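You operate a simulated robot arm through the tools that you are given. There is no shell and no other tool. Be economical: measure what you need, move in short steps, check, and stop when the job is done.

You run a simulated two-armed robot. Do the job below in one go: nothing can be reset, and whatever is moved stays where it is left.

JOB
Check the hole of nut plate C from the drawer and bin it.
Fine: use the hole checker; a clear hole goes in the finished bin, a blocked one in the rework bin; shut the drawer; the checker's slide ends pulled out; the other plates stay in the drawer.

It is judged by the outcome, as a careful person would: the job done as asked, and still so three seconds after it is handed in. It fails if anything else is knocked over, pushed out of place, dropped, spilled or broken.

ROBOT AND FRAMES
Two 7-joint arms with fingered hands on one trunk, on a base that drives. Base frame: it is fixed to the floor where the robot stands at the start and does not move with it; the origin is under the middle of the robot, x ahead of it, y to its left, z up. Readings come in m, degrees, newtons and seconds.
The left shoulder is at the start at [0.071, 0.172, 1.327], the right one opposite. Places, roughly: hole checker nest [0.9, -0.3, 0.8]; hole checker slide [0.8, -0.3, 0.8]; hole probe plunger [1, -0.3, 1]; inside of the grey finished bin [1.2, -0.2, 0.8]; inside of the orange rework bin [1.2, -0.1, 0.8]; nutrunner bench drawer [0.9, 0, 0.7]. Payload 5 kg a hand.
The tool frame of a hand sits at the grasp point between the pads (the TCP): z along the fingers, y along the line on which they close. The tips reach 0.043 m beyond it. Largest opening 0.144 m; the body of the gripper starts 0.05 m behind the TCP. The gripper is a hand of 5 fingers: y runs from the thumb to the fingers, the wrist lies at [-0.021, -0.124, -0.221] in the tool frame, and closing takes about 1.5 s.
Orientation is that of the tool frame in the base frame, as a unit quaternion [w, x, y, z]. With the fingers straight down and the wrist toward the robot, the tool's x, y and z point along [0, 1, 0], [1, 0, 0] and [0, 0, -1] of the base frame.

CONTROLS
- The arms move only by the tool play_rows. It takes "left_moves", "right_moves" or both (then of equal length, played together; a hand with none holds still); each is a list of rows, each a list of 2 entries, a list of its own where there are three numbers: the shift along the tool's x, y, z in mm, then the turn, a rotation vector about the tool's x, y, z in degrees. In form: [[[x, y, z], [ax, ay, az]], ...]. A call has 1 to 10 rows; each row shifts and turns the commanded pose from where the row before left it, along the tool's axes as they then stand. "left_gripper" and "right_gripper" are, for a hand that has rows, the opening, from 0 (shut) to 1 (fully open), set as the call begins (left out, the last holds). Each row takes 0.2 s and may step no farther than 0.05 m and 8.6 degrees from the row before; otherwise, or with a gripper value out of range, the whole call is refused. A pose out of reach is approached as far as the arm can. The call stops where the force on the tool passes 90 N (or 10 N more than at its start, if that is more) or the arm is blocked; 0.2 s more then pass. Each finger travels about 0.045 m/s and halts on what it meets, pressing with about 32 N; the grip force reading is that of the motor and also rises with nothing between the fingers. The clock runs only during rows and for 0.2 s after the last one: add rows that do not move to give the fingers time. The reply holds the time, the measured pose of the TCP, the force on the tool along the base axes, the opening and the grip force, in the units named above and with some noise, with the torque about the TCP (base axes, N m) and any sound that the robot's microphone picked up.
- Cameras (640 x 400 px; columns grow to the right, rows downward): "scene" is now at [0.1318, -0.0246, 1.5532]; the picture's right is [-0.28, -0.96, 0.00], its down [-0.63, 0.19, -0.76] and it looks along [0.73, -0.22, -0.65] (base axes); focal length 271 px, centre (320, 200). "left" rides on the left gripper at [-0.086, -0.109, -0.167] in its tool frame; the picture's right is [-0.80, -0.28, 0.53], its down [0.54, -0.73, 0.42] and it looks along [0.27, 0.63, 0.73] (tool axes); focal length 275 px, centre (320, 200). "right" rides on the right gripper at [0.086, -0.108, -0.168] in its tool frame; the picture's right is [-0.80, 0.28, -0.53], its down [-0.54, -0.73, 0.42] and it looks along [-0.27, 0.63, 0.73] (tool axes); focal length 275 px, centre (320, 200). There is no depth. A picture from a camera that has moved, and an enlarged one, comes with that camera's place and axes in the base frame and with its lens.
- grab_frame(camera): a new picture of that camera. The clock stands still meanwhile.
- raise_lower(by): slides the trunk up (or, below 0, down) by that many m; the arms and the scene camera ride with it, the base frame stays. It gives what a move gives, with no picture.
- roll_base(legs): drives the robot by 1 to 6 legs, each [ahead, left, turn to the left] in m, m and degrees, along the robot's own axes; the way and the turn of a leg run together, so that a leg with both is an arc; at most 1.5 m and 180 degrees a leg. The arms and the cameras ride along, it lands a little off, and it stops where it bumps. It gives what a move gives.
- curl_fingers(index, middle, ring, little, thumb_bend, thumb_turn, hand): sets how far each is bent, from 0 (flat) to 100 (curled in); at 30 the hand is open as for a grip, at 70 the pads meet at the TCP. One left out holds its place. A second passes; each finger stops where it meets its share of the squeeze, and holds until it gets a number again. A gripper value or a shape takes the hand back. It gives what a move gives, with no picture; readings hold the bend of each and the force on index, middle, ring, little, thumb and palm. thumb_turn goes from beside the hand (0) to across from the fingers (100), as for a grip.
- hand_shape(shape, hand): the hand has 5 fingers and takes this shape, open, in about a second: jaw (thumb against the fingers, like two jaws); tri (thumb and two fingers); tip (a fingertip pinch); poke (one finger out to press); point (the index stretched); flat (the hand flat); cup (the hand cupped); fist (a fist). The gripper value then closes the fingers along that shape, each until it touches; the sizes above hold for jaw. It gives what a move gives, with no picture.
- pan_tilt(pan, tilt): turns the head with the scene camera to pan (to the left, within 86 degrees either way) and tilt (down, from -29 to 69), counted from straight ahead of the robot. It gives what a move gives.
- close_up(camera, box): a new picture of the part [left, top, right, bottom] of that camera's present view, enlarged. The clock stands still meanwhile.
- job_done(): hands the job in; it is judged then, once.

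Go step by step. Nothing tells you exact positions but the pictures and the camera data: compare them with the known pose of the tool, close in by small moves and look again before you grip or let go. The budget is 120 turns and 100 pictures, counting those below and the enlarged ones. Unless the task says otherwise, let go and move clear before handing in, and close with one line.

The tools are called after "Request:" as a command line: name --argument value ..., lists and objects as JSON in quotes. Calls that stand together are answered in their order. play_rows: Moves the arms, as the interface text tells. Its arguments: {"type":"object","properties":{"left_moves":{"type":"array"},"left_gripper":{"type":"number"},"right_moves":{"type":"array"},"right_gripper":{"type":"number"}},"required":[]} The other tools are called the same way: raise_lower (by) slides the trunk up or down; hand_shape (shape, hand) gives the hand a shape; curl_fingers (index, middle, ring, little, thumb_bend, thumb_turn, hand) moves the fingers one by one; roll_base (legs) drives the base; pan_tilt (pan, tilt) turns the head that bears the scene camera; grab_frame (camera) takes a picture; close_up (camera, box) takes an enlarged picture of a part of a camera's view; job_done () hands the job in.

At the start:

```text
clock: 0.0
left_tool_pos: [0.8088, 0.1963, 1.2499]
left_tool_rot: [-0.001, 0.707, 0.707, 0.0]
left_contact_force: [0.2, 0.2, 0.6]
left_wrist_torque: [-0.01, 0.0, -0.01]
left_gripper_width: 0.1437
left_finger_force: 0.1
left_shape: jaw
left_bend: [30.0, 30.0, 30.0, 30.0, 30.0, 98.0]
left_finger forces: [0.0, 0.1, 0.0, 0.1, 0.0, 0.0]
right_tool_pos: [0.7019, -0.3766, 1.3409]
right_tool_rot: [0.0, 0.708, 0.707, -0.001]
right_contact_force: [0.1, -0.2, -0.3]
right_wrist_torque: [-0.03, 0.0, -0.01]
right_gripper_width: 0.1436
right_finger_force: 0.1
right_shape: jaw
right_bend: [30.0, 30.0, 30.0, 30.0, 30.0, 98.0]
right_finger forces: [0.0, 0.1, 0.0, 0.0, 0.0, 0.0]
trunk travel left (down, up): [-0.425, 0.515]
robot x, y, heading: [-0.0002, 0.0012, -0.3]
head pan, tilt: [-16.5, 40.7]
```

scene: 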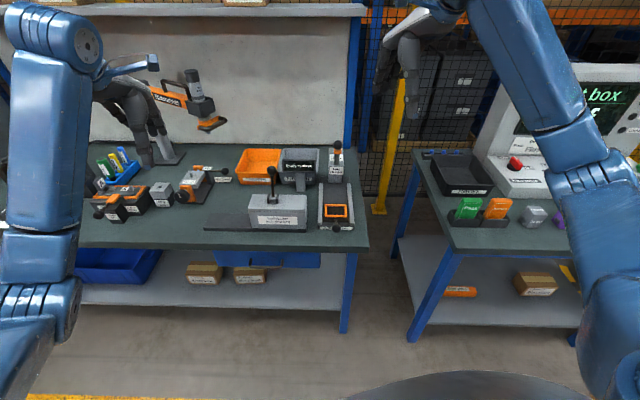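
right: 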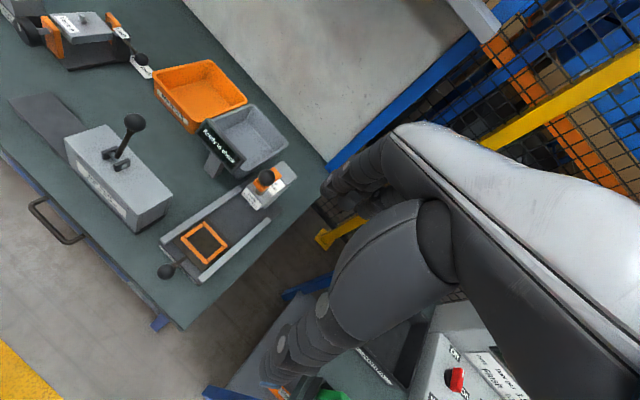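
left: 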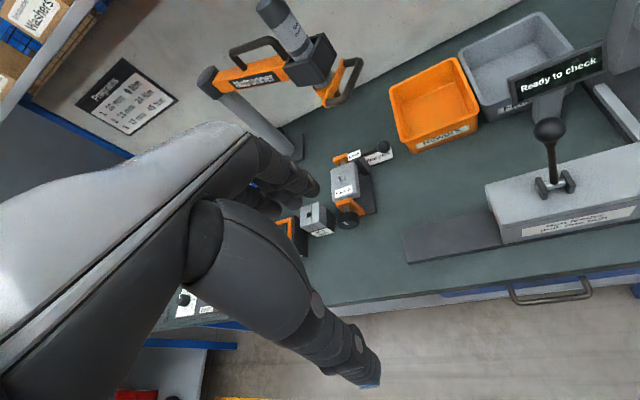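

I see a bench with the checker at right, a grey box with a lever, bins behind, and a drawer handle at the bench front. I'll look closer at these first.

Request:
close_up --camera "scene" --box '[200, 120, 380, 270]'

Request:
close_up --camera "right" --box '[0, 80, 320, 340]'

Request:
close_up --camera "left" --box '[380, 0, 640, 320]'

```text
2.67 times, centred on (290, 195) of scene
camera zoom: at [0.1318, -0.0246, 1.5532], right [-0.28, -0.96, 0.0], down [-0.63, 0.19, -0.76], along [0.73, -0.22, -0.65], focal length 723 px, centre (400, 213)
```

zoom: 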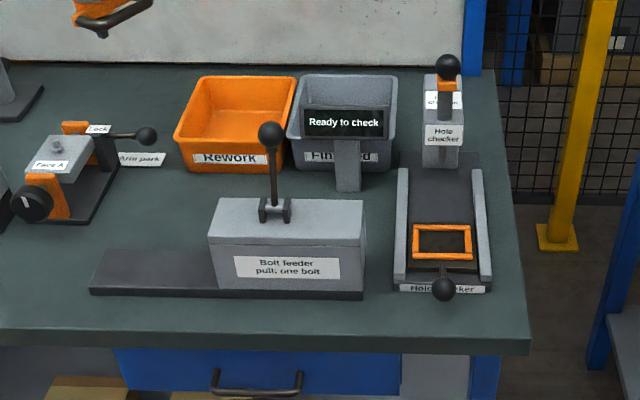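

```text
1.54 times, centred on (160, 210) of right
camera zoom: at [0.5927, -0.2906, 1.5081], right [0.28, -0.8, 0.53], down [-0.73, -0.54, -0.42], along [0.63, -0.27, -0.73], focal length 424 px, centre (566, 185)
```

zoom: 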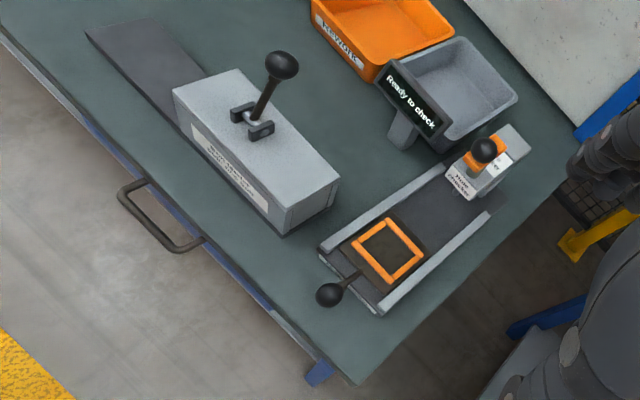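

```text
1.25 times, centred on (510, 160) of left
camera zoom: at [0.7, 0.1114, 1.4176], right [-0.28, -0.8, -0.53], down [-0.73, 0.54, -0.42], along [0.63, 0.27, -0.73], focal length 344 px, centre (82, 250)
```

zoom: 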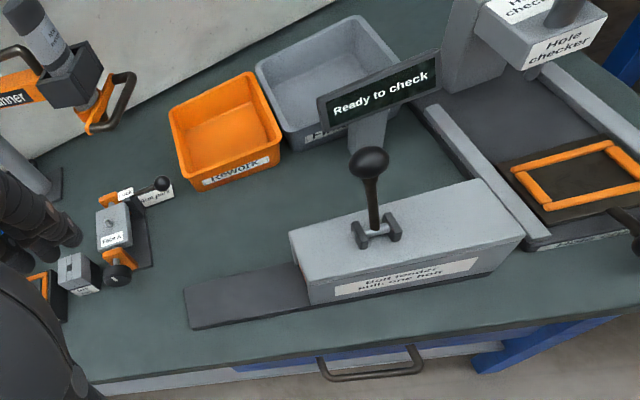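

The handle looks to be near [0.78, -0.01, 0.70]. I'll lower the left hand toward a spot above and in front of it, and look again.

Request:
close_up --camera "right" --box '[0, 160, 120, 260]'

Request:
close_up --camera "left" --box '[480, 240, 620, 330]'

Request:
close_up --camera "scene" --box '[200, 200, 380, 312]'

```text
4.00 times, centred on (60, 210) of right
camera zoom: at [0.5927, -0.2906, 1.5081], right [0.28, -0.8, 0.53], down [-0.73, -0.54, -0.42], along [0.63, -0.27, -0.73], focal length 1101 px, centre (1360, 160)
```

zoom: 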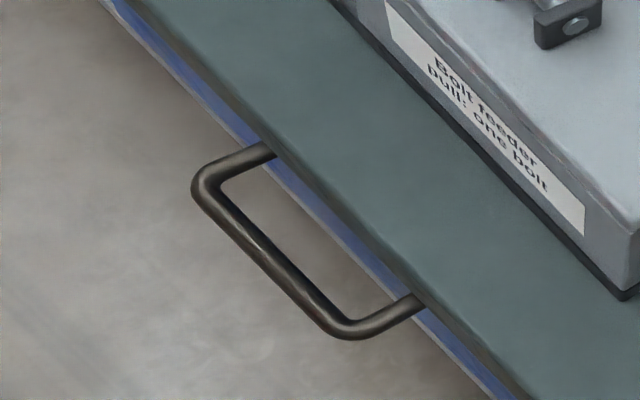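

```text
4.44 times, centred on (550, 285) of left
camera zoom: at [0.7, 0.1114, 1.4176], right [-0.28, -0.8, -0.53], down [-0.73, 0.54, -0.42], along [0.63, 0.27, -0.73], focal length 1224 px, centre (-702, -178)
```

zoom: 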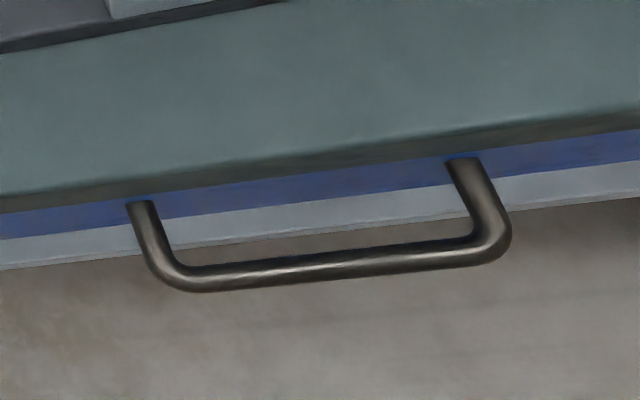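

```text
3.56 times, centred on (290, 256) of scene
camera zoom: at [0.1318, -0.0246, 1.5532], right [-0.28, -0.96, 0.0], down [-0.63, 0.19, -0.76], along [0.73, -0.22, -0.65], focal length 964 px, centre (427, 1)
```

zoom: 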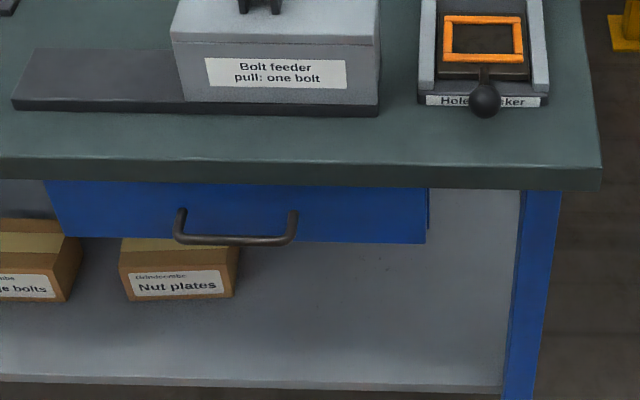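

The handle bar triangulates to about [0.768, -0.003, 0.706], and the table edge to x≈0.803. I'll move the left hand to a hover just in front of it, partly closed.

Request:
play_rows --left_moves '[[[-25, -14, 37], [0, 0, 0]], [[-25, -14, 37], [0, 0, 0]], [[-25, -14, 37], [0, 0, 0]], [[-25, -14, 37], [0, 0, 0]], [[-25, -14, 37], [0, 0, 0]], [[-25, -14, 37], [0, 0, 0]], [[-25, -14, 37], [0, 0, 0]], [[-24, -9, 40], [0, 0, 0]], [[0, 0, 40], [0, 0, 0]]]' --left_gripper 0.45

Request:
grab_frame --camera "left"

Request:
grab_frame --camera "scene"

```text
clock: 2.0
left_tool_pos: [0.701, -0.0017, 0.9131]
left_tool_rot: [0.0, 0.707, 0.707, 0.0]
left_contact_force: [0.4, 0.0, 0.8]
left_wrist_torque: [-0.03, 0.0, -0.01]
left_gripper_width: 0.0649
left_finger_force: 0.2
left_shape: jaw
left_bend: [74.0, 47.0, 44.0, 42.0, 72.0, 100.0]
left_finger forces: [0.0, 0.0, 0.0, 0.1, 0.1, 0.0]
right_tool_pos: [0.7032, -0.3767, 1.3416]
right_tool_rot: [-0.001, 0.707, 0.708, -0.001]
right_contact_force: [-0.1, -0.4, 0.8]
right_wrist_torque: [-0.06, 0.02, -0.01]
right_gripper_width: 0.1434
right_finger_force: 0.0
right_shape: jaw
right_bend: [30.0, 30.0, 30.0, 30.0, 30.0, 98.0]
right_finger forces: [0.1, 0.0, 0.0, 0.0, 0.1, 0.0]
trunk travel left (down, up): [-0.425, 0.515]
robot x, y, heading: [-0.001, -0.0024, 0.3]
head pan, tilt: [-16.5, 40.7]
```

```text
90 pictures are left
camera left: at [0.5911, -0.086, 1.081], right [-0.28, -0.8, -0.53], down [-0.73, 0.54, -0.42], along [0.63, 0.27, -0.73], focal length 275 px, centre (320, 200)
```

left: 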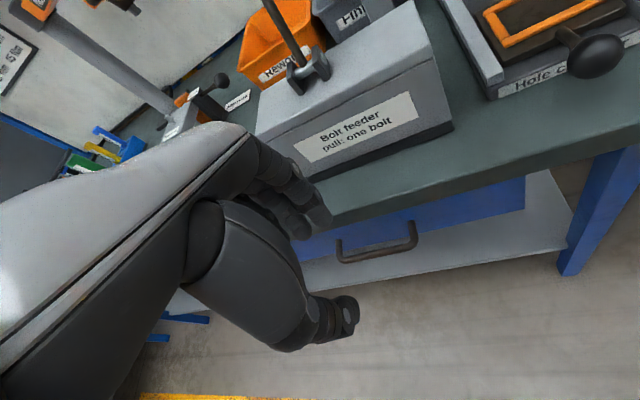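

```text
89 pictures are left
camera scene: at [0.132, -0.0239, 1.5533], right [-0.28, -0.96, 0.0], down [-0.63, 0.18, -0.76], along [0.73, -0.22, -0.65], focal length 271 px, centre (320, 200)
```

scene: 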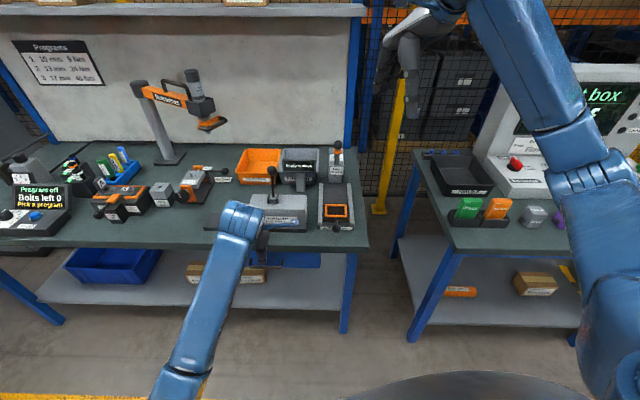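

The handle agrees again at about [0.770, -0.005, 0.706]. I'll close in above it.

Request:
play_rows --left_moves '[[[0, 17, 35], [0, 0, 0]], [[0, 17, 35], [0, 0, 0]], [[0, 16, 33], [0, 0, 0]], [[0, 0, 0], [0, 0, 0]]]'

Request:
grab_frame --camera "left"

Request:
close_up --camera "scene" --box '[180, 180, 340, 280]'

Request:
grab_frame --camera "right"

```text
clock: 3.0
left_tool_pos: [0.75, -0.0037, 0.8229]
left_tool_rot: [0.011, 0.707, 0.707, 0.006]
left_contact_force: [-26.7, 11.9, 81.0]
left_wrist_torque: [0.92, -3.08, 0.6]
left_gripper_width: 0.0595
left_finger_force: 0.0
left_shape: jaw
left_bend: [76.0, 50.0, 45.0, 42.0, 72.0, 100.0]
left_finger forces: [30.3, 49.9, 3.6, 0.0, 0.1, 0.0]
right_tool_pos: [0.6923, -0.3748, 1.3462]
right_tool_rot: [0.002, 0.707, 0.707, 0.002]
right_contact_force: [1.1, -0.8, 0.1]
right_wrist_torque: [0.02, 0.05, 0.02]
right_gripper_width: 0.1435
right_finger_force: 0.0
right_shape: jaw
right_bend: [30.0, 30.0, 30.0, 30.0, 30.0, 98.0]
right_finger forces: [0.0, 0.0, 0.1, 0.0, 0.0, 0.0]
trunk travel left (down, up): [-0.425, 0.515]
robot x, y, heading: [-0.0008, -0.0002, 0.0]
head pan, tilt: [-16.5, 40.7]
```

```text
88 pictures are left
camera left: at [0.637, -0.0874, 0.9888], right [-0.27, -0.8, -0.54], down [-0.72, 0.54, -0.44], along [0.64, 0.26, -0.72], focal length 275 px, centre (320, 200)
```

left: 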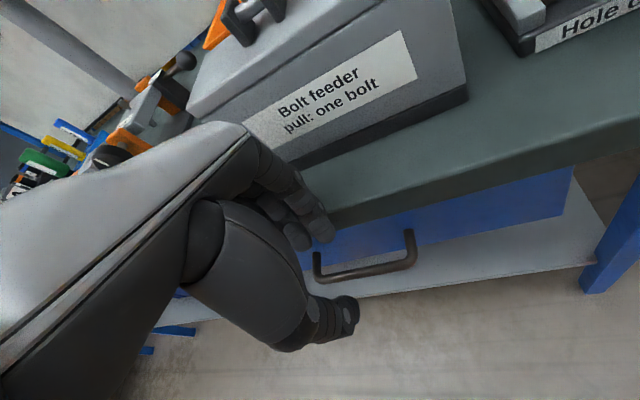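

```text
4.00 times, centred on (260, 230) of scene
camera zoom: at [0.1207, -0.0234, 1.5553], right [-0.28, -0.96, 0.0], down [-0.62, 0.18, -0.76], along [0.73, -0.21, -0.65], focal length 1085 px, centre (560, 80)
```

zoom: 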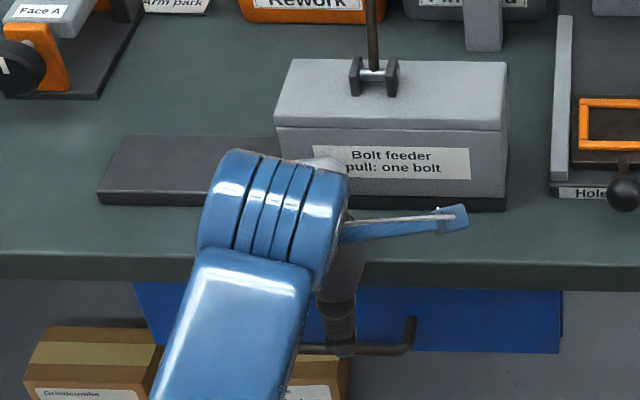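

```text
86 pictures are left
camera right: at [0.5822, -0.2888, 1.5136], right [0.28, -0.8, 0.54], down [-0.72, -0.54, -0.43], along [0.63, -0.27, -0.73], focal length 275 px, centre (320, 200)
```

right: 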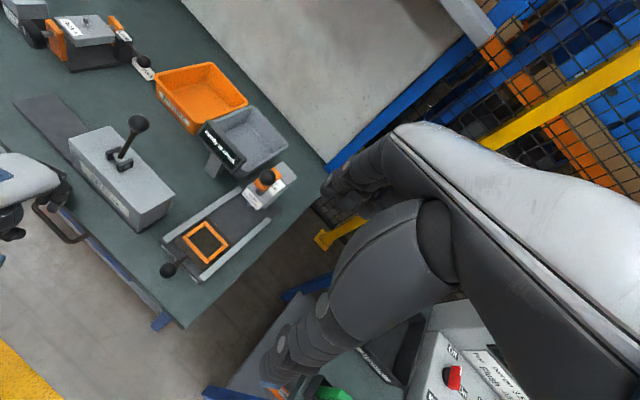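

The finger tips touched the table's top edge, since the fingers reach out further than expected. I'll back up, curl the fingers to a tighter hook, and look.

Request:
play_rows --left_moves '[[[0, -10, -30], [0, 0, 0]], [[0, -20, -20], [0, 0, 0]]]'

Request:
curl_fingers --hand "left" --index 62 --middle 62 --ring 62 --little 62 --thumb_bend 30 --thumb_turn 98

Request:
grab_frame --camera "left"

Request:
close_up --camera "right" --box '[0, 100, 160, 260]'

```text
clock: 3.6
left_tool_pos: [0.721, -0.004, 0.8573]
left_tool_rot: [-0.001, 0.707, 0.707, 0.0]
left_contact_force: [-0.6, 1.4, 0.3]
left_wrist_torque: [-0.03, -0.06, 0.02]
left_gripper_width: 0.0651
left_finger_force: 0.2
left_shape: jaw
left_bend: [74.0, 47.0, 44.0, 42.0, 72.0, 100.0]
left_finger forces: [0.1, 0.1, 0.0, 0.0, 0.0, 0.1]
right_tool_pos: [0.6997, -0.3779, 1.3421]
right_tool_rot: [0.001, 0.708, 0.706, 0.001]
right_contact_force: [-2.0, 0.4, 1.3]
right_wrist_torque: [0.02, -0.09, -0.04]
right_gripper_width: 0.1435
right_finger_force: 0.0
right_shape: jaw
right_bend: [30.0, 30.0, 30.0, 30.0, 30.0, 98.0]
right_finger forces: [0.1, 0.0, 0.1, 0.0, 0.0, 0.1]
trunk travel left (down, up): [-0.425, 0.515]
robot x, y, heading: [0.0017, 0.0013, -0.2]
head pan, tilt: [-16.5, 40.7]
```

```text
clock: 4.6
left_tool_pos: [0.7227, -0.0035, 0.8588]
left_tool_rot: [-0.001, 0.707, 0.707, -0.001]
left_contact_force: [-0.9, -0.1, 0.4]
left_wrist_torque: [0.02, -0.01, -0.03]
left_gripper_width: 0.0925
left_finger_force: 0.1
left_shape: fingers
left_bend: [62.0, 62.0, 62.0, 62.0, 30.0, 96.0]
left_finger forces: [0.0, 0.0, 0.0, 0.0, 0.1, 0.0]
right_tool_pos: [0.703, -0.376, 1.3401]
right_tool_rot: [0.0, 0.707, 0.707, -0.001]
right_contact_force: [0.2, -0.5, -0.4]
right_wrist_torque: [0.01, 0.0, -0.02]
right_gripper_width: 0.1438
right_finger_force: 0.1
right_shape: jaw
right_bend: [30.0, 30.0, 30.0, 30.0, 30.0, 98.0]
right_finger forces: [0.0, 0.0, 0.1, 0.0, 0.0, 0.0]
trunk travel left (down, up): [-0.425, 0.515]
robot x, y, heading: [-0.0006, -0.002, 0.1]
head pan, tilt: [-16.5, 40.7]
```

```text
85 pictures are left
camera left: at [0.6138, -0.088, 1.026], right [-0.28, -0.8, -0.53], down [-0.73, 0.54, -0.42], along [0.63, 0.27, -0.73], focal length 275 px, centre (320, 200)
```

left: 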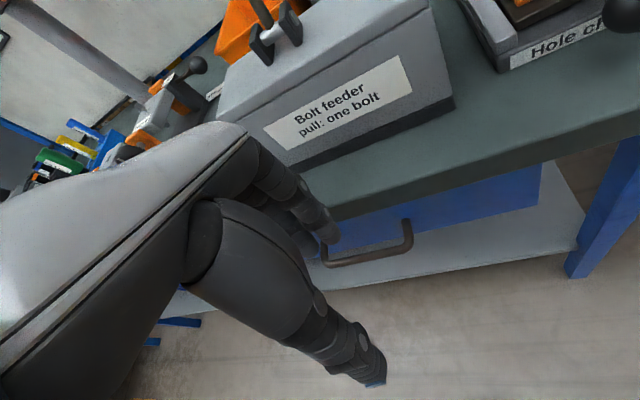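

```text
2.50 times, centred on (80, 180) of right
camera zoom: at [0.5929, -0.2908, 1.5079], right [0.28, -0.8, 0.53], down [-0.73, -0.54, -0.42], along [0.63, -0.27, -0.73], focal length 688 px, centre (920, 250)
```

zoom: 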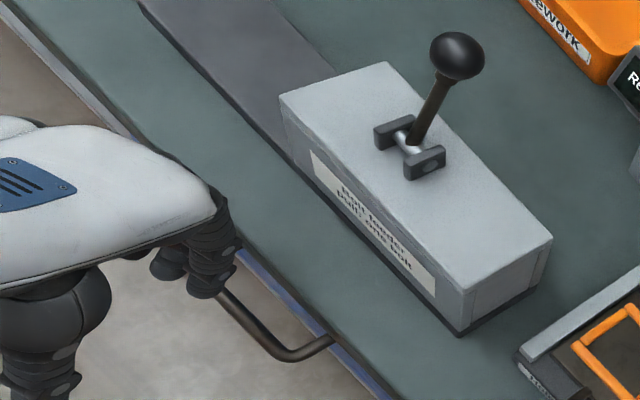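

Index tip lies about 26 mm ahead of the TCP. I'll shift to y≈-0.035 and x≈0.76 just above table height, then check the alignment over the gap.

Request:
play_rows --left_moves '[[[-16, 19, 10], [0, 0, 0]], [[-16, 19, 10], [0, 0, 0]], [[0, 0, 0], [0, 0, 0]]]'

Request:
close_up --camera "left" --box '[200, 120, 440, 320]'

Request:
close_up --camera "right" --box '[0, 120, 160, 260]'

```text
clock: 5.4
left_tool_pos: [0.7594, -0.0276, 0.8376]
left_tool_rot: [-0.003, 0.706, 0.709, 0.004]
left_contact_force: [-9.7, 2.7, 10.7]
left_wrist_torque: [0.06, 0.11, -0.01]
left_gripper_width: 0.082
left_finger_force: 7.1
left_shape: fingers
left_bend: [68.0, 64.0, 62.0, 62.0, 30.0, 96.0]
left_finger forces: [9.2, 5.2, 0.0, 0.0, 0.1, 0.0]
right_tool_pos: [0.6996, -0.3749, 1.3415]
right_tool_rot: [0.001, 0.707, 0.707, 0.001]
right_contact_force: [0.0, 0.4, 0.7]
right_wrist_torque: [0.01, -0.02, 0.01]
right_gripper_width: 0.144
right_finger_force: 0.0
right_shape: jaw
right_bend: [30.0, 30.0, 30.0, 30.0, 30.0, 98.0]
right_finger forces: [0.1, 0.0, 0.0, 0.0, 0.0, 0.0]
trunk travel left (down, up): [-0.425, 0.515]
robot x, y, heading: [-0.0003, 0.0006, -0.2]
head pan, tilt: [-16.5, 40.7]
```

```text
2.00 times, centred on (320, 220) of left
camera zoom: at [0.6505, -0.115, 1.0039], right [-0.28, -0.79, -0.54], down [-0.73, 0.54, -0.42], along [0.63, 0.28, -0.73], focal length 551 px, centre (320, 160)
```

zoom: 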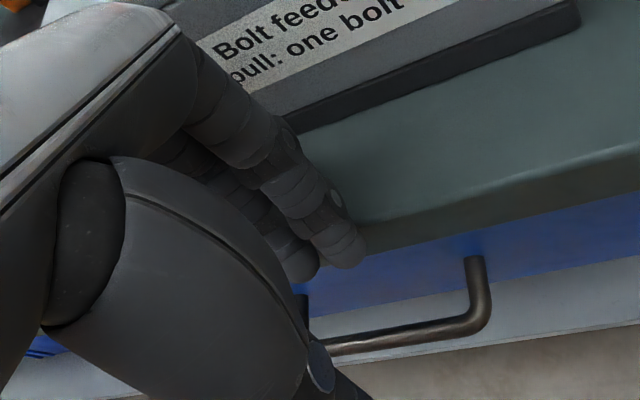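

```text
2.86 times, centred on (80, 190) of right
camera zoom: at [0.5902, -0.2899, 1.5093], right [0.28, -0.8, 0.53], down [-0.73, -0.54, -0.42], along [0.63, -0.27, -0.73], focal length 786 px, centre (1006, 229)
```

zoom: 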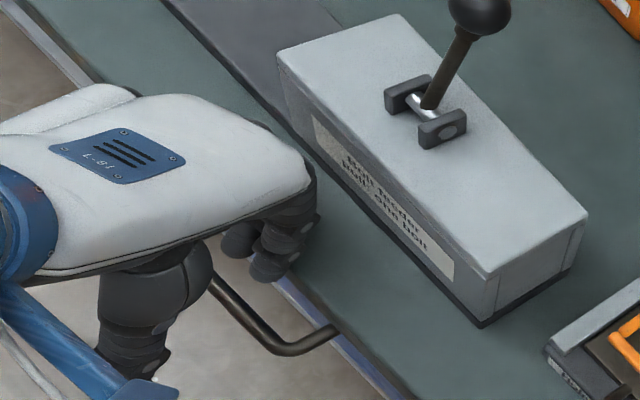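

The fingers brush the table edge because the gap behind the bar is tight from straight above. I'll back off and tilt the hand about 42° so the fingers hook over the bar from the front.

Request:
play_rows --left_moves '[[[0, -35, -20], [0, 0, 0]], [[-7, -40, 0], [0, 0, 0]], [[0, 0, 0], [-8.4, 0, 0]], [[0, 0, 0], [-8.4, 0, 0]], [[0, 0, 0], [-8.4, 0, 0]], [[0, 0, 0], [-8.4, 0, 0]], [[0, 0, 0], [-8.4, 0, 0]], [[0, 0, 0], [0, 0, 0]]]'

Request:
grab_frame --camera "left"

Request:
grab_frame --camera "right"

```text
clock: 6.2
left_tool_pos: [0.7664, -0.0126, 0.9676]
left_tool_rot: [0.077, 0.694, 0.708, 0.107]
left_contact_force: [-0.9, -0.2, 0.5]
left_wrist_torque: [-0.01, 0.03, -0.01]
left_gripper_width: 0.0927
left_finger_force: 0.1
left_shape: fingers
left_bend: [62.0, 62.0, 62.0, 62.0, 30.0, 96.0]
left_finger forces: [0.0, 0.1, 0.0, 0.0, 0.1, 0.0]
right_tool_pos: [0.7027, -0.3779, 1.3406]
right_tool_rot: [-0.001, 0.708, 0.707, 0.0]
right_contact_force: [0.8, -0.6, -0.9]
right_wrist_torque: [-0.03, 0.04, 0.02]
right_gripper_width: 0.1439
right_finger_force: 0.1
right_shape: jaw
right_bend: [30.0, 30.0, 30.0, 30.0, 30.0, 98.0]
right_finger forces: [0.1, 0.0, 0.0, 0.1, 0.0, 0.0]
trunk travel left (down, up): [-0.425, 0.515]
robot x, y, heading: [-0.0017, 0.0011, 0.4]
head pan, tilt: [-16.5, 40.7]
stopped in row 3 (left hand): the arm was blocked; the commanded pose is now the measured one
```

```text
81 pictures are left
camera left: at [0.6197, -0.1061, 1.0971], right [-0.12, -0.78, -0.62], down [-0.61, 0.55, -0.58], along [0.79, 0.31, -0.53], focal length 275 px, centre (320, 200)
```

left: 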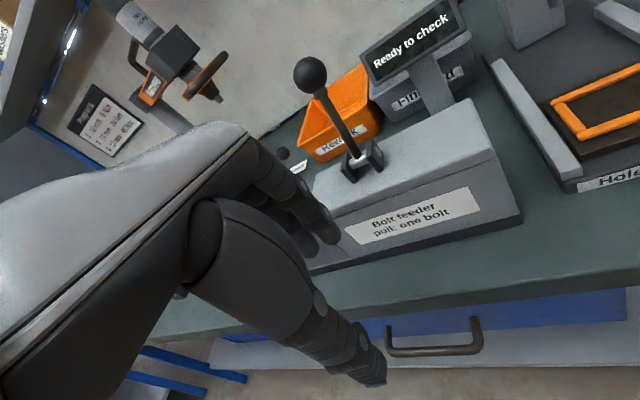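

```text
80 pictures are left
camera right: at [0.5931, -0.2909, 1.5078], right [0.28, -0.8, 0.53], down [-0.73, -0.54, -0.42], along [0.63, -0.27, -0.73], focal length 275 px, centre (320, 200)
```

right: 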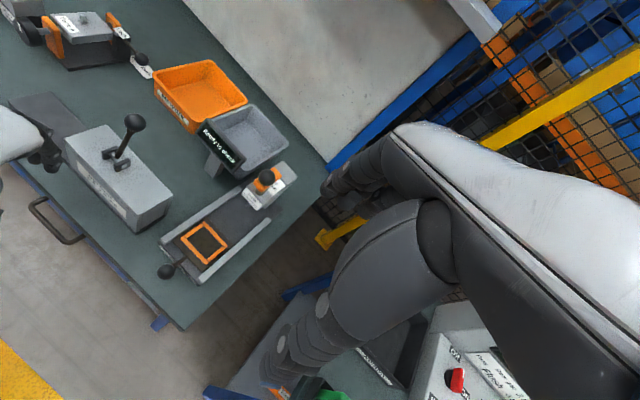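

The arm hit its limits while tilting at that height. I'll retreat and lower the trunk so the tilted pose is easier.

Request:
play_rows --left_moves '[[[0, -39, -11], [0, 0, 0]], [[0, -39, -11], [0, 0, 0]], [[0, -39, -11], [0, 0, 0]], [[0, 0, 0], [0, 0, 0]]]'

Request:
raise_lower --by -0.2

```text
clock: 6.9
left_tool_pos: [0.7336, 0.0226, 1.0707]
left_tool_rot: [0.119, 0.674, 0.702, 0.196]
left_contact_force: [-0.5, -0.6, -0.2]
left_wrist_torque: [0.0, -0.02, 0.03]
left_gripper_width: 0.0926
left_finger_force: 0.0
left_shape: fingers
left_bend: [62.0, 62.0, 62.0, 62.0, 30.0, 96.0]
left_finger forces: [0.0, 0.1, 0.0, 0.0, 0.0, 0.0]
right_tool_pos: [0.7041, -0.3756, 1.3415]
right_tool_rot: [0.0, 0.707, 0.707, 0.0]
right_contact_force: [0.1, -0.3, -0.5]
right_wrist_torque: [0.01, -0.01, 0.0]
right_gripper_width: 0.1437
right_finger_force: 0.1
right_shape: jaw
right_bend: [30.0, 30.0, 30.0, 30.0, 30.0, 98.0]
right_finger forces: [0.0, 0.0, 0.1, 0.0, 0.0, 0.1]
trunk travel left (down, up): [-0.425, 0.515]
robot x, y, heading: [0.0009, -0.002, -0.2]
head pan, tilt: [-16.5, 40.7]
stopped in row 3 (left hand): the arm was blocked; the commanded pose is now the measured one
```

```text
clock: 9.1
left_tool_pos: [0.7327, 0.0217, 0.8691]
left_tool_rot: [0.119, 0.675, 0.702, 0.195]
left_contact_force: [-0.6, 0.2, 0.4]
left_wrist_torque: [0.02, 0.03, -0.02]
left_gripper_width: 0.0928
left_finger_force: 0.1
left_shape: fingers
left_bend: [62.0, 62.0, 62.0, 62.0, 30.0, 96.0]
left_finger forces: [0.0, 0.0, 0.0, 0.1, 0.0, 0.1]
right_tool_pos: [0.7024, -0.3754, 1.1408]
right_tool_rot: [0.001, 0.707, 0.707, 0.0]
right_contact_force: [-0.6, -0.4, -0.1]
right_wrist_torque: [0.01, -0.02, 0.02]
right_gripper_width: 0.1436
right_finger_force: 0.1
right_shape: jaw
right_bend: [30.0, 30.0, 30.0, 30.0, 30.0, 98.0]
right_finger forces: [0.0, 0.1, 0.0, 0.0, 0.0, 0.0]
trunk travel left (down, up): [-0.225, 0.715]
robot x, y, heading: [0.0007, 0.0011, -0.1]
head pan, tilt: [-16.5, 40.7]
```

I need to see how the left arm is folded now.

Request:
pan_tilt --pan 0 --tilt 45

Request:
grab_frame --camera "scene"

```text
clock: 9.8
left_tool_pos: [0.7327, 0.0215, 0.8697]
left_tool_rot: [0.119, 0.674, 0.702, 0.196]
left_contact_force: [-0.3, 0.4, -0.1]
left_wrist_torque: [-0.03, 0.0, 0.0]
left_gripper_width: 0.0925
left_finger_force: 0.2
left_shape: fingers
left_bend: [62.0, 62.0, 62.0, 62.0, 30.0, 96.0]
left_finger forces: [0.0, 0.0, 0.0, 0.1, 0.0, 0.0]
right_tool_pos: [0.7021, -0.3764, 1.1418]
right_tool_rot: [0.0, 0.707, 0.707, -0.001]
right_contact_force: [0.6, 0.4, 0.4]
right_wrist_torque: [0.01, 0.0, 0.04]
right_gripper_width: 0.1441
right_finger_force: 0.0
right_shape: jaw
right_bend: [30.0, 30.0, 30.0, 30.0, 30.0, 98.0]
right_finger forces: [0.0, 0.0, 0.1, 0.1, 0.1, 0.1]
trunk travel left (down, up): [-0.225, 0.715]
robot x, y, heading: [0.0039, -0.0031, -0.3]
head pan, tilt: [0.0, 45.0]
```

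```text
79 pictures are left
camera scene: at [0.1319, -0.0005, 1.3469], right [0.0, -1.0, 0.0], down [-0.71, 0.0, -0.71], along [0.71, 0.0, -0.71], focal length 271 px, centre (320, 200)
```

scene: 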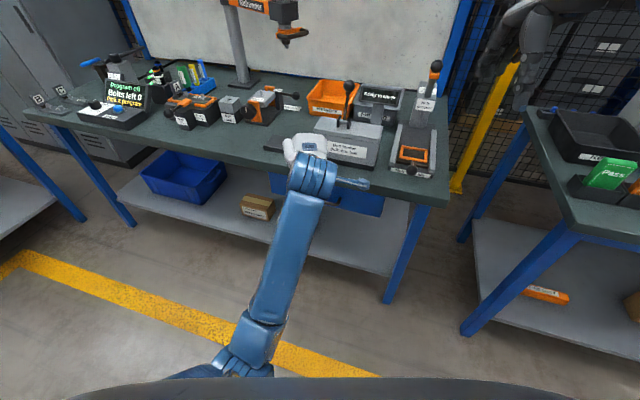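

Elbow is out and low; I'll try tilting the hand further here with the trunk lowered, in a few rows.

Request:
play_rows --left_moves '[[[0, -10, 0], [-6, 0, 0]], [[0, -10, 0], [-6, 0, 0]], [[0, -10, 0], [-6, 0, 0]], [[0, 0, 0], [0, 0, 0]]]'

```text
clock: 10.8
left_tool_pos: [0.7062, 0.0201, 0.8553]
left_tool_rot: [0.225, 0.648, 0.662, 0.301]
left_contact_force: [-0.5, -0.3, 0.0]
left_wrist_torque: [0.0, 0.02, -0.03]
left_gripper_width: 0.0925
left_finger_force: 0.0
left_shape: fingers
left_bend: [62.0, 62.0, 62.0, 62.0, 30.0, 96.0]
left_finger forces: [0.1, 0.1, 0.1, 0.0, 0.1, 0.0]
right_tool_pos: [0.7019, -0.3783, 1.1406]
right_tool_rot: [0.0, 0.708, 0.707, 0.0]
right_contact_force: [0.4, -0.6, 0.2]
right_wrist_torque: [0.02, -0.02, -0.01]
right_gripper_width: 0.1438
right_finger_force: 0.1
right_shape: jaw
right_bend: [30.0, 30.0, 30.0, 30.0, 30.0, 98.0]
right_finger forces: [0.0, 0.0, 0.0, 0.0, 0.1, 0.1]
trunk travel left (down, up): [-0.225, 0.715]
robot x, y, heading: [-0.0036, 0.0004, -0.1]
head pan, tilt: [0.0, 45.0]
```

The hand is now tilted about 44°. I'll look at the handle from here.

Request:
grab_frame --camera "left"

Request:
close_up --camera "scene" --box '[240, 120, 440, 245]'

```text
78 pictures are left
camera left: at [0.5173, -0.0814, 0.8913], right [0.21, -0.73, -0.65], down [-0.27, 0.6, -0.75], along [0.94, 0.33, -0.07], focal length 275 px, centre (320, 200)
```

left: 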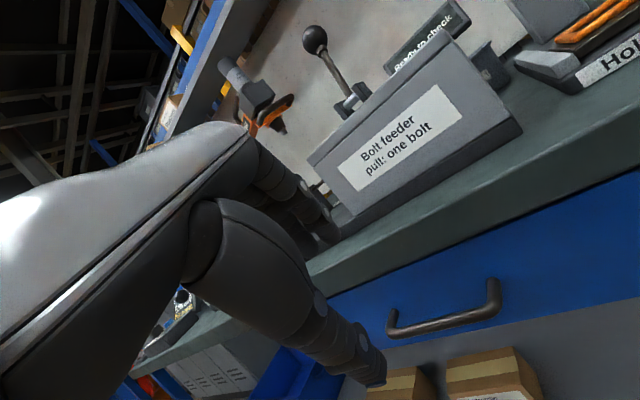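

```text
3.20 times, centred on (340, 182) of scene
camera zoom: at [0.1322, -0.0008, 1.3469], right [0.0, -1.0, 0.0], down [-0.71, 0.0, -0.71], along [0.71, 0.0, -0.71], focal length 868 px, centre (256, 256)
```

zoom: 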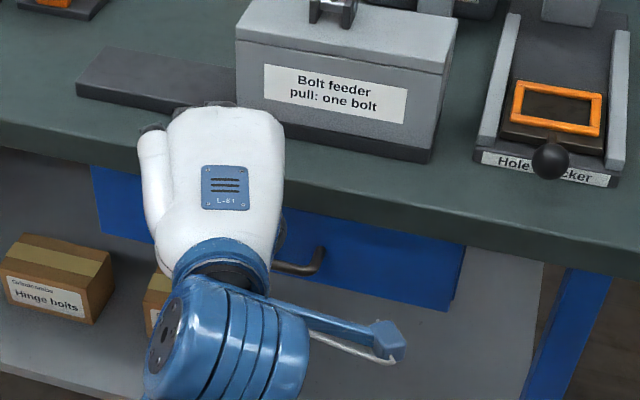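

Bar confirmed at z≈0.705, y≈-0.01. I'll move the hooked fingers to just in front of the bar, slightly above it.

Request:
play_rows --left_moves '[[[-21, -29, 18], [0, 0, 0]], [[-21, -29, 18], [0, 0, 0]], [[-21, -29, 18], [0, 0, 0]], [[0, 0, 0], [0, 0, 0]]]'

Request:
grab_frame --camera "left"

Request:
close_up --camera "right" --box '[0, 100, 240, 300]'

```text
clock: 11.7
left_tool_pos: [0.6872, 0.0231, 0.7162]
left_tool_rot: [0.176, 0.666, 0.631, 0.357]
left_contact_force: [0.3, -0.5, -0.5]
left_wrist_torque: [-0.03, -0.02, 0.01]
left_gripper_width: 0.0923
left_finger_force: 0.0
left_shape: fingers
left_bend: [62.0, 62.0, 62.0, 62.0, 30.0, 96.0]
left_finger forces: [0.0, 0.0, 0.0, 0.2, 0.0, 0.0]
right_tool_pos: [0.703, -0.3755, 1.1402]
right_tool_rot: [0.0, 0.707, 0.707, 0.0]
right_contact_force: [0.4, -0.5, 0.1]
right_wrist_torque: [0.02, 0.01, 0.03]
right_gripper_width: 0.1437
right_finger_force: 0.1
right_shape: jaw
right_bend: [30.0, 30.0, 30.0, 30.0, 30.0, 98.0]
right_finger forces: [0.0, 0.0, 0.0, 0.0, 0.0, 0.1]
trunk travel left (down, up): [-0.225, 0.715]
robot x, y, heading: [0.003, -0.0003, 0.2]
head pan, tilt: [0.0, 45.0]
stopped in row 4 (left hand): the arm was blocked; the commanded pose is now the measured one
```

```text
76 pictures are left
camera left: at [0.4967, -0.0802, 0.7331], right [0.21, -0.61, -0.76], down [-0.25, 0.72, -0.65], along [0.94, 0.33, 0.0], focal length 275 px, centre (320, 200)
```

left: 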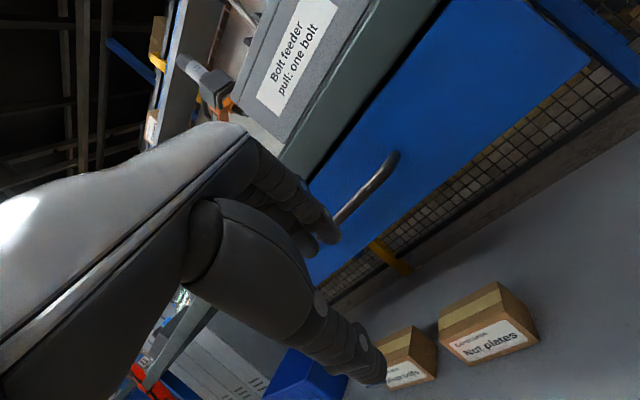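

```text
2.00 times, centred on (120, 200) of right
camera zoom: at [0.5927, -0.2896, 1.3081], right [0.29, -0.8, 0.53], down [-0.73, -0.54, -0.42], along [0.63, -0.27, -0.73], focal length 551 px, centre (720, 200)
```

zoom: 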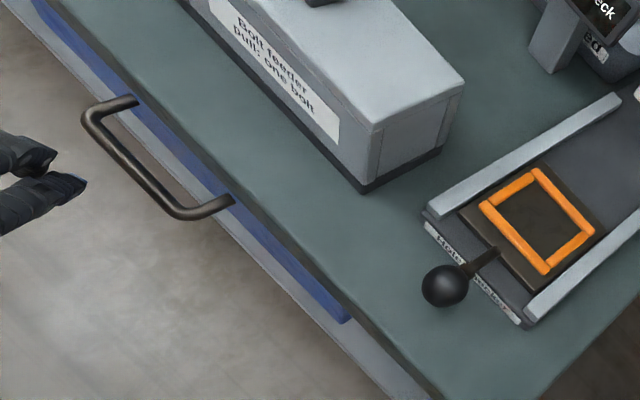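

The left arm is at a joint limit reaching across the body. I'll drive back a little and right so that the handle sits in front of the left arm.

Request:
roll_base --legs '[[-0.1, 0, 0], [0, -0.22, 0]]'

Request:
grab_frame --camera "scene"

```text
clock: 14.2
left_tool_pos: [0.5884, -0.1942, 0.7169]
left_tool_rot: [0.176, 0.664, 0.632, 0.359]
left_contact_force: [-0.5, 0.0, -0.9]
left_wrist_torque: [0.0, -0.02, 0.02]
left_gripper_width: 0.0924
left_finger_force: 0.1
left_shape: fingers
left_bend: [62.0, 62.0, 62.0, 62.0, 30.0, 96.0]
left_finger forces: [0.0, 0.0, 0.0, 0.0, 0.0, 0.0]
right_tool_pos: [0.6031, -0.5927, 1.1409]
right_tool_rot: [0.0, 0.706, 0.708, 0.002]
right_contact_force: [0.0, -0.4, -0.1]
right_wrist_torque: [0.06, 0.0, -0.02]
right_gripper_width: 0.1435
right_finger_force: 0.1
right_shape: jaw
right_bend: [30.0, 30.0, 30.0, 30.0, 30.0, 98.0]
right_finger forces: [0.0, 0.0, 0.0, 0.0, 0.0, 0.1]
trunk travel left (down, up): [-0.225, 0.715]
robot x, y, heading: [-0.0969, -0.216, 0.4]
head pan, tilt: [0.0, 45.0]
```

```text
74 pictures are left
camera scene: at [0.0325, -0.2189, 1.3469], right [0.0, -1.0, 0.0], down [-0.71, 0.0, -0.71], along [0.71, 0.0, -0.71], focal length 271 px, centre (320, 200)
```

scene: 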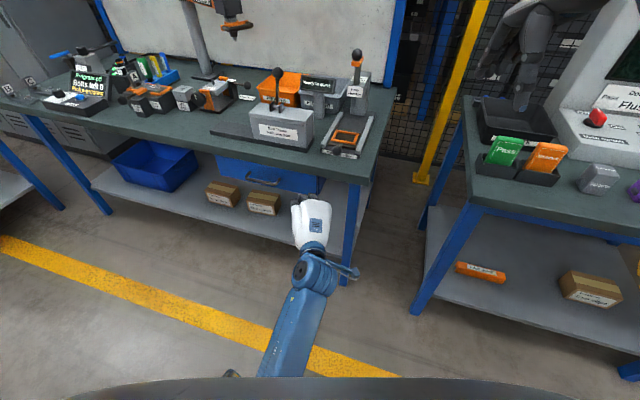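

The pose is freer now. I'll level the hand's roll, then come back to in front of the handle.

Request:
play_rows --left_moves '[[[0, 0, 0], [-0.4, -6.2, -4.1]], [[0, 0, 0], [-0.4, -6.2, -4.1]], [[40, 21, 10], [0, 0, 0]], [[40, 21, 10], [0, 0, 0]], [[40, 21, 10], [0, 0, 0]], [[39, 21, 9], [0, 0, 0]], [[0, 0, 0], [0, 0, 0]]]'

Request:
grab_frame --camera "left"

Request:
close_up --camera "right" --box '[0, 0, 240, 200]'

```text
clock: 15.8
left_tool_pos: [0.6746, -0.037, 0.7505]
left_tool_rot: [0.272, 0.651, 0.653, 0.276]
left_contact_force: [-1.0, -0.1, -1.0]
left_wrist_torque: [0.02, -0.02, 0.03]
left_gripper_width: 0.0928
left_finger_force: 0.1
left_shape: fingers
left_bend: [62.0, 62.0, 62.0, 62.0, 30.0, 96.0]
left_finger forces: [0.0, 0.1, 0.0, 0.0, 0.0, 0.1]
right_tool_pos: [0.6035, -0.5923, 1.1408]
right_tool_rot: [0.001, 0.706, 0.708, 0.0]
right_contact_force: [-0.3, -0.5, 0.1]
right_wrist_torque: [0.01, 0.01, 0.0]
right_gripper_width: 0.1436
right_finger_force: 0.0
right_shape: jaw
right_bend: [30.0, 30.0, 30.0, 30.0, 30.0, 98.0]
right_finger forces: [0.0, 0.0, 0.1, 0.1, 0.0, 0.0]
trunk travel left (down, up): [-0.225, 0.715]
robot x, y, heading: [-0.0981, -0.2184, 0.2]
head pan, tilt: [0.0, 45.0]
```

```text
73 pictures are left
camera left: at [0.4783, -0.1218, 0.7905], right [0.19, -0.79, -0.58], down [-0.21, 0.54, -0.81], along [0.96, 0.27, -0.06], focal length 275 px, centre (320, 200)
```

left: 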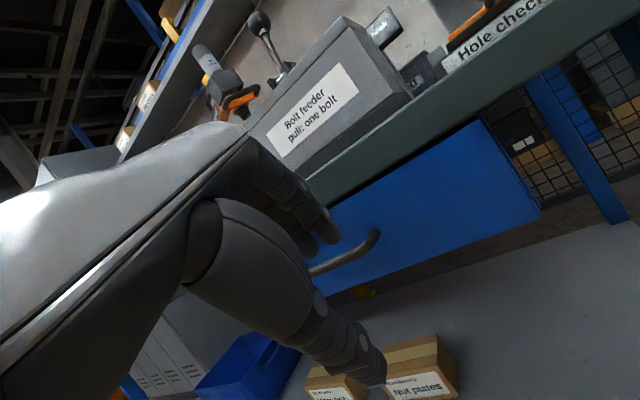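

```text
2.00 times, centred on (120, 100) of right
camera zoom: at [0.4937, -0.5069, 1.3083], right [0.29, -0.8, 0.53], down [-0.72, -0.54, -0.42], along [0.63, -0.26, -0.73], focal length 551 px, centre (720, 400)
```

zoom: 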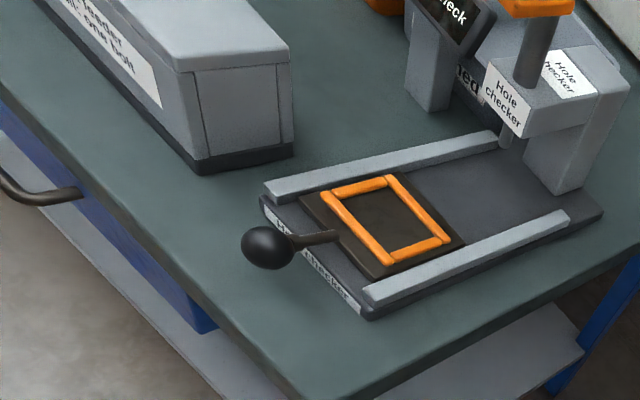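

The pose is right. I'll go forward over the bar and then down behind it, watching the forces.

Request:
play_rows --left_moves '[[[0, 17, 17], [0, 0, 0]], [[0, 17, 17], [0, 0, 0]], [[0, 0, 0], [0, 0, 0]]]'

Request:
close_up --camera "left" --box '[200, 140, 440, 340]'

Request:
close_up --camera "scene" --box '[200, 120, 360, 240]'

```text
clock: 16.6
left_tool_pos: [0.7215, -0.0333, 0.7516]
left_tool_rot: [0.273, 0.651, 0.652, 0.275]
left_contact_force: [0.2, -0.2, 0.3]
left_wrist_torque: [-0.01, 0.04, 0.03]
left_gripper_width: 0.0922
left_finger_force: 0.0
left_shape: fingers
left_bend: [62.0, 62.0, 62.0, 62.0, 30.0, 96.0]
left_finger forces: [0.0, 0.0, 0.1, 0.1, 0.0, 0.0]
right_tool_pos: [0.6032, -0.5925, 1.1405]
right_tool_rot: [0.0, 0.706, 0.708, 0.0]
right_contact_force: [0.8, 0.1, 0.4]
right_wrist_torque: [0.04, -0.04, -0.01]
right_gripper_width: 0.1437
right_finger_force: 0.0
right_shape: jaw
right_bend: [30.0, 30.0, 30.0, 30.0, 30.0, 98.0]
right_finger forces: [0.0, 0.0, 0.1, 0.1, 0.1, 0.0]
trunk travel left (down, up): [-0.225, 0.715]
robot x, y, heading: [-0.1032, -0.2193, 0.2]
head pan, tilt: [0.0, 45.0]
```

```text
2.00 times, centred on (320, 240) of left
camera zoom: at [0.5261, -0.1201, 0.7902], right [0.19, -0.79, -0.58], down [-0.21, 0.54, -0.81], along [0.96, 0.27, -0.06], focal length 551 px, centre (320, 120)
```

zoom: 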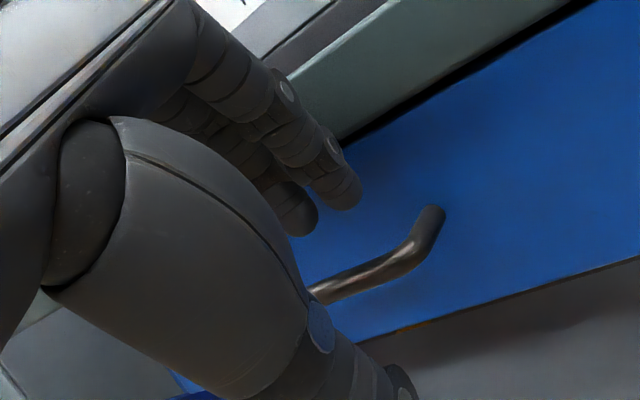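

```text
3.33 times, centred on (280, 180) of scene
camera zoom: at [0.0322, -0.2177, 1.347], right [0.0, -1.0, 0.0], down [-0.71, 0.0, -0.71], along [0.71, 0.0, -0.71], focal length 904 px, centre (453, 267)
```

zoom: 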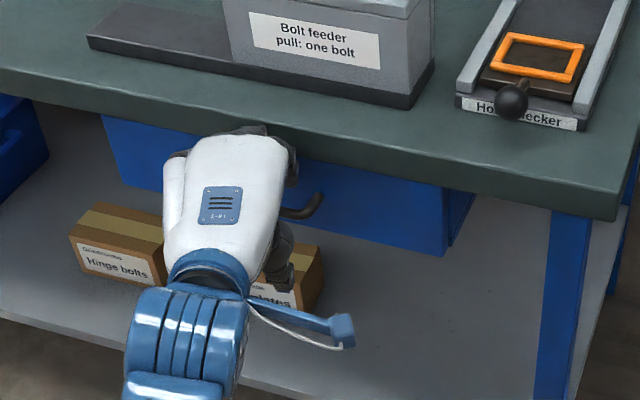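

No contact, and the fingers are over the bar with the thumb below and in front. Now I'll lower about 38 mm.

Request:
play_rows --left_moves '[[[0, -9, 9], [0, 0, 0]], [[0, -9, 9], [0, 0, 0]], [[0, -9, 9], [0, 0, 0]], [[0, 0, 0], [0, 0, 0]]]'

Request:
close_up --camera "left" --box '[200, 140, 440, 340]'

```text
clock: 17.6
left_tool_pos: [0.7217, -0.0368, 0.7181]
left_tool_rot: [0.277, 0.65, 0.65, 0.279]
left_contact_force: [-3.0, -1.9, 27.0]
left_wrist_torque: [0.78, -1.23, 0.06]
left_gripper_width: 0.095
left_finger_force: 11.9
left_shape: fingers
left_bend: [61.0, 58.0, 59.0, 62.0, 30.0, 96.0]
left_finger forces: [1.9, 8.8, 13.3, 0.1, 0.1, 0.0]
right_tool_pos: [0.6013, -0.5926, 1.143]
right_tool_rot: [0.001, 0.706, 0.709, 0.001]
right_contact_force: [-0.4, -0.7, -0.8]
right_wrist_torque: [-0.03, 0.03, -0.01]
right_gripper_width: 0.144
right_finger_force: 0.0
right_shape: jaw
right_bend: [30.0, 30.0, 30.0, 30.0, 30.0, 98.0]
right_finger forces: [0.0, 0.1, 0.0, 0.0, 0.1, 0.0]
trunk travel left (down, up): [-0.225, 0.715]
robot x, y, heading: [-0.0988, -0.2153, 0.0]
head pan, tilt: [0.0, 45.0]
```

```text
2.00 times, centred on (320, 240) of left
camera zoom: at [0.5256, -0.1208, 0.7551], right [0.19, -0.79, -0.58], down [-0.2, 0.54, -0.81], along [0.96, 0.27, -0.05], focal length 551 px, centre (320, 120)
```

zoom: 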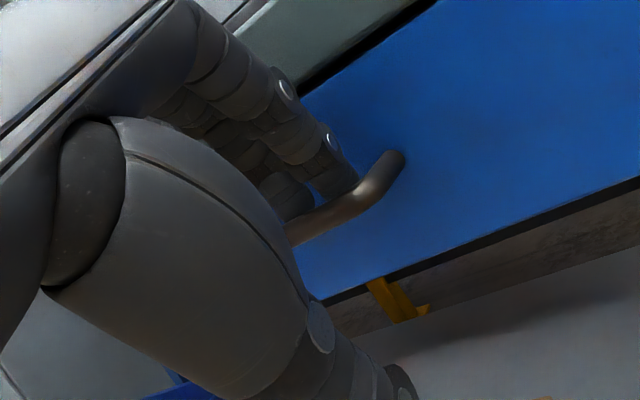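

The fingers rest on top of the bar; they need to be a bit farther forward. Up a little, forward 14 mm, down again.

Request:
play_rows --left_moves '[[[0, 11, -11], [0, 0, 0]], [[0, 10, 10], [0, 0, 0]], [[0, -8, 8], [0, 0, 0]], [[0, -8, 8], [0, 0, 0]], [[0, -3, 3], [0, 0, 0]], [[0, 0, 0], [0, 0, 0]]]'

Request:
close_up --camera "left" --box '[200, 140, 440, 340]'

```text
clock: 18.9
left_tool_pos: [0.7368, -0.0354, 0.7038]
left_tool_rot: [0.274, 0.65, 0.652, 0.278]
left_contact_force: [-5.2, -2.2, 16.8]
left_wrist_torque: [0.91, -0.68, 0.18]
left_gripper_width: 0.0904
left_finger_force: 10.6
left_shape: fingers
left_bend: [63.0, 62.0, 58.0, 62.0, 30.0, 96.0]
left_finger forces: [2.1, 0.0, 6.4, 12.9, 0.0, 0.0]
right_tool_pos: [0.6014, -0.593, 1.1427]
right_tool_rot: [0.0, 0.705, 0.709, 0.001]
right_contact_force: [0.1, 0.2, 1.1]
right_wrist_torque: [0.01, 0.01, 0.01]
right_gripper_width: 0.1437
right_finger_force: 0.0
right_shape: jaw
right_bend: [30.0, 30.0, 30.0, 30.0, 30.0, 98.0]
right_finger forces: [0.0, 0.1, 0.0, 0.1, 0.1, 0.0]
trunk travel left (down, up): [-0.225, 0.715]
robot x, y, heading: [-0.0981, -0.2193, 0.2]
head pan, tilt: [0.0, 45.0]
```

```text
2.00 times, centred on (320, 240) of left
camera zoom: at [0.5406, -0.1208, 0.7417], right [0.19, -0.79, -0.58], down [-0.2, 0.54, -0.81], along [0.96, 0.27, -0.06], focal length 551 px, centre (320, 120)
```

zoom: 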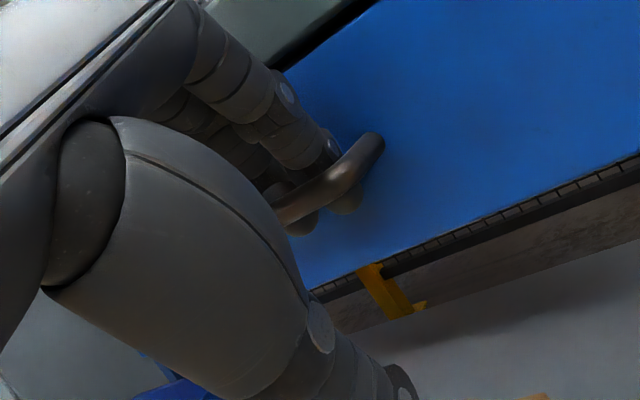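

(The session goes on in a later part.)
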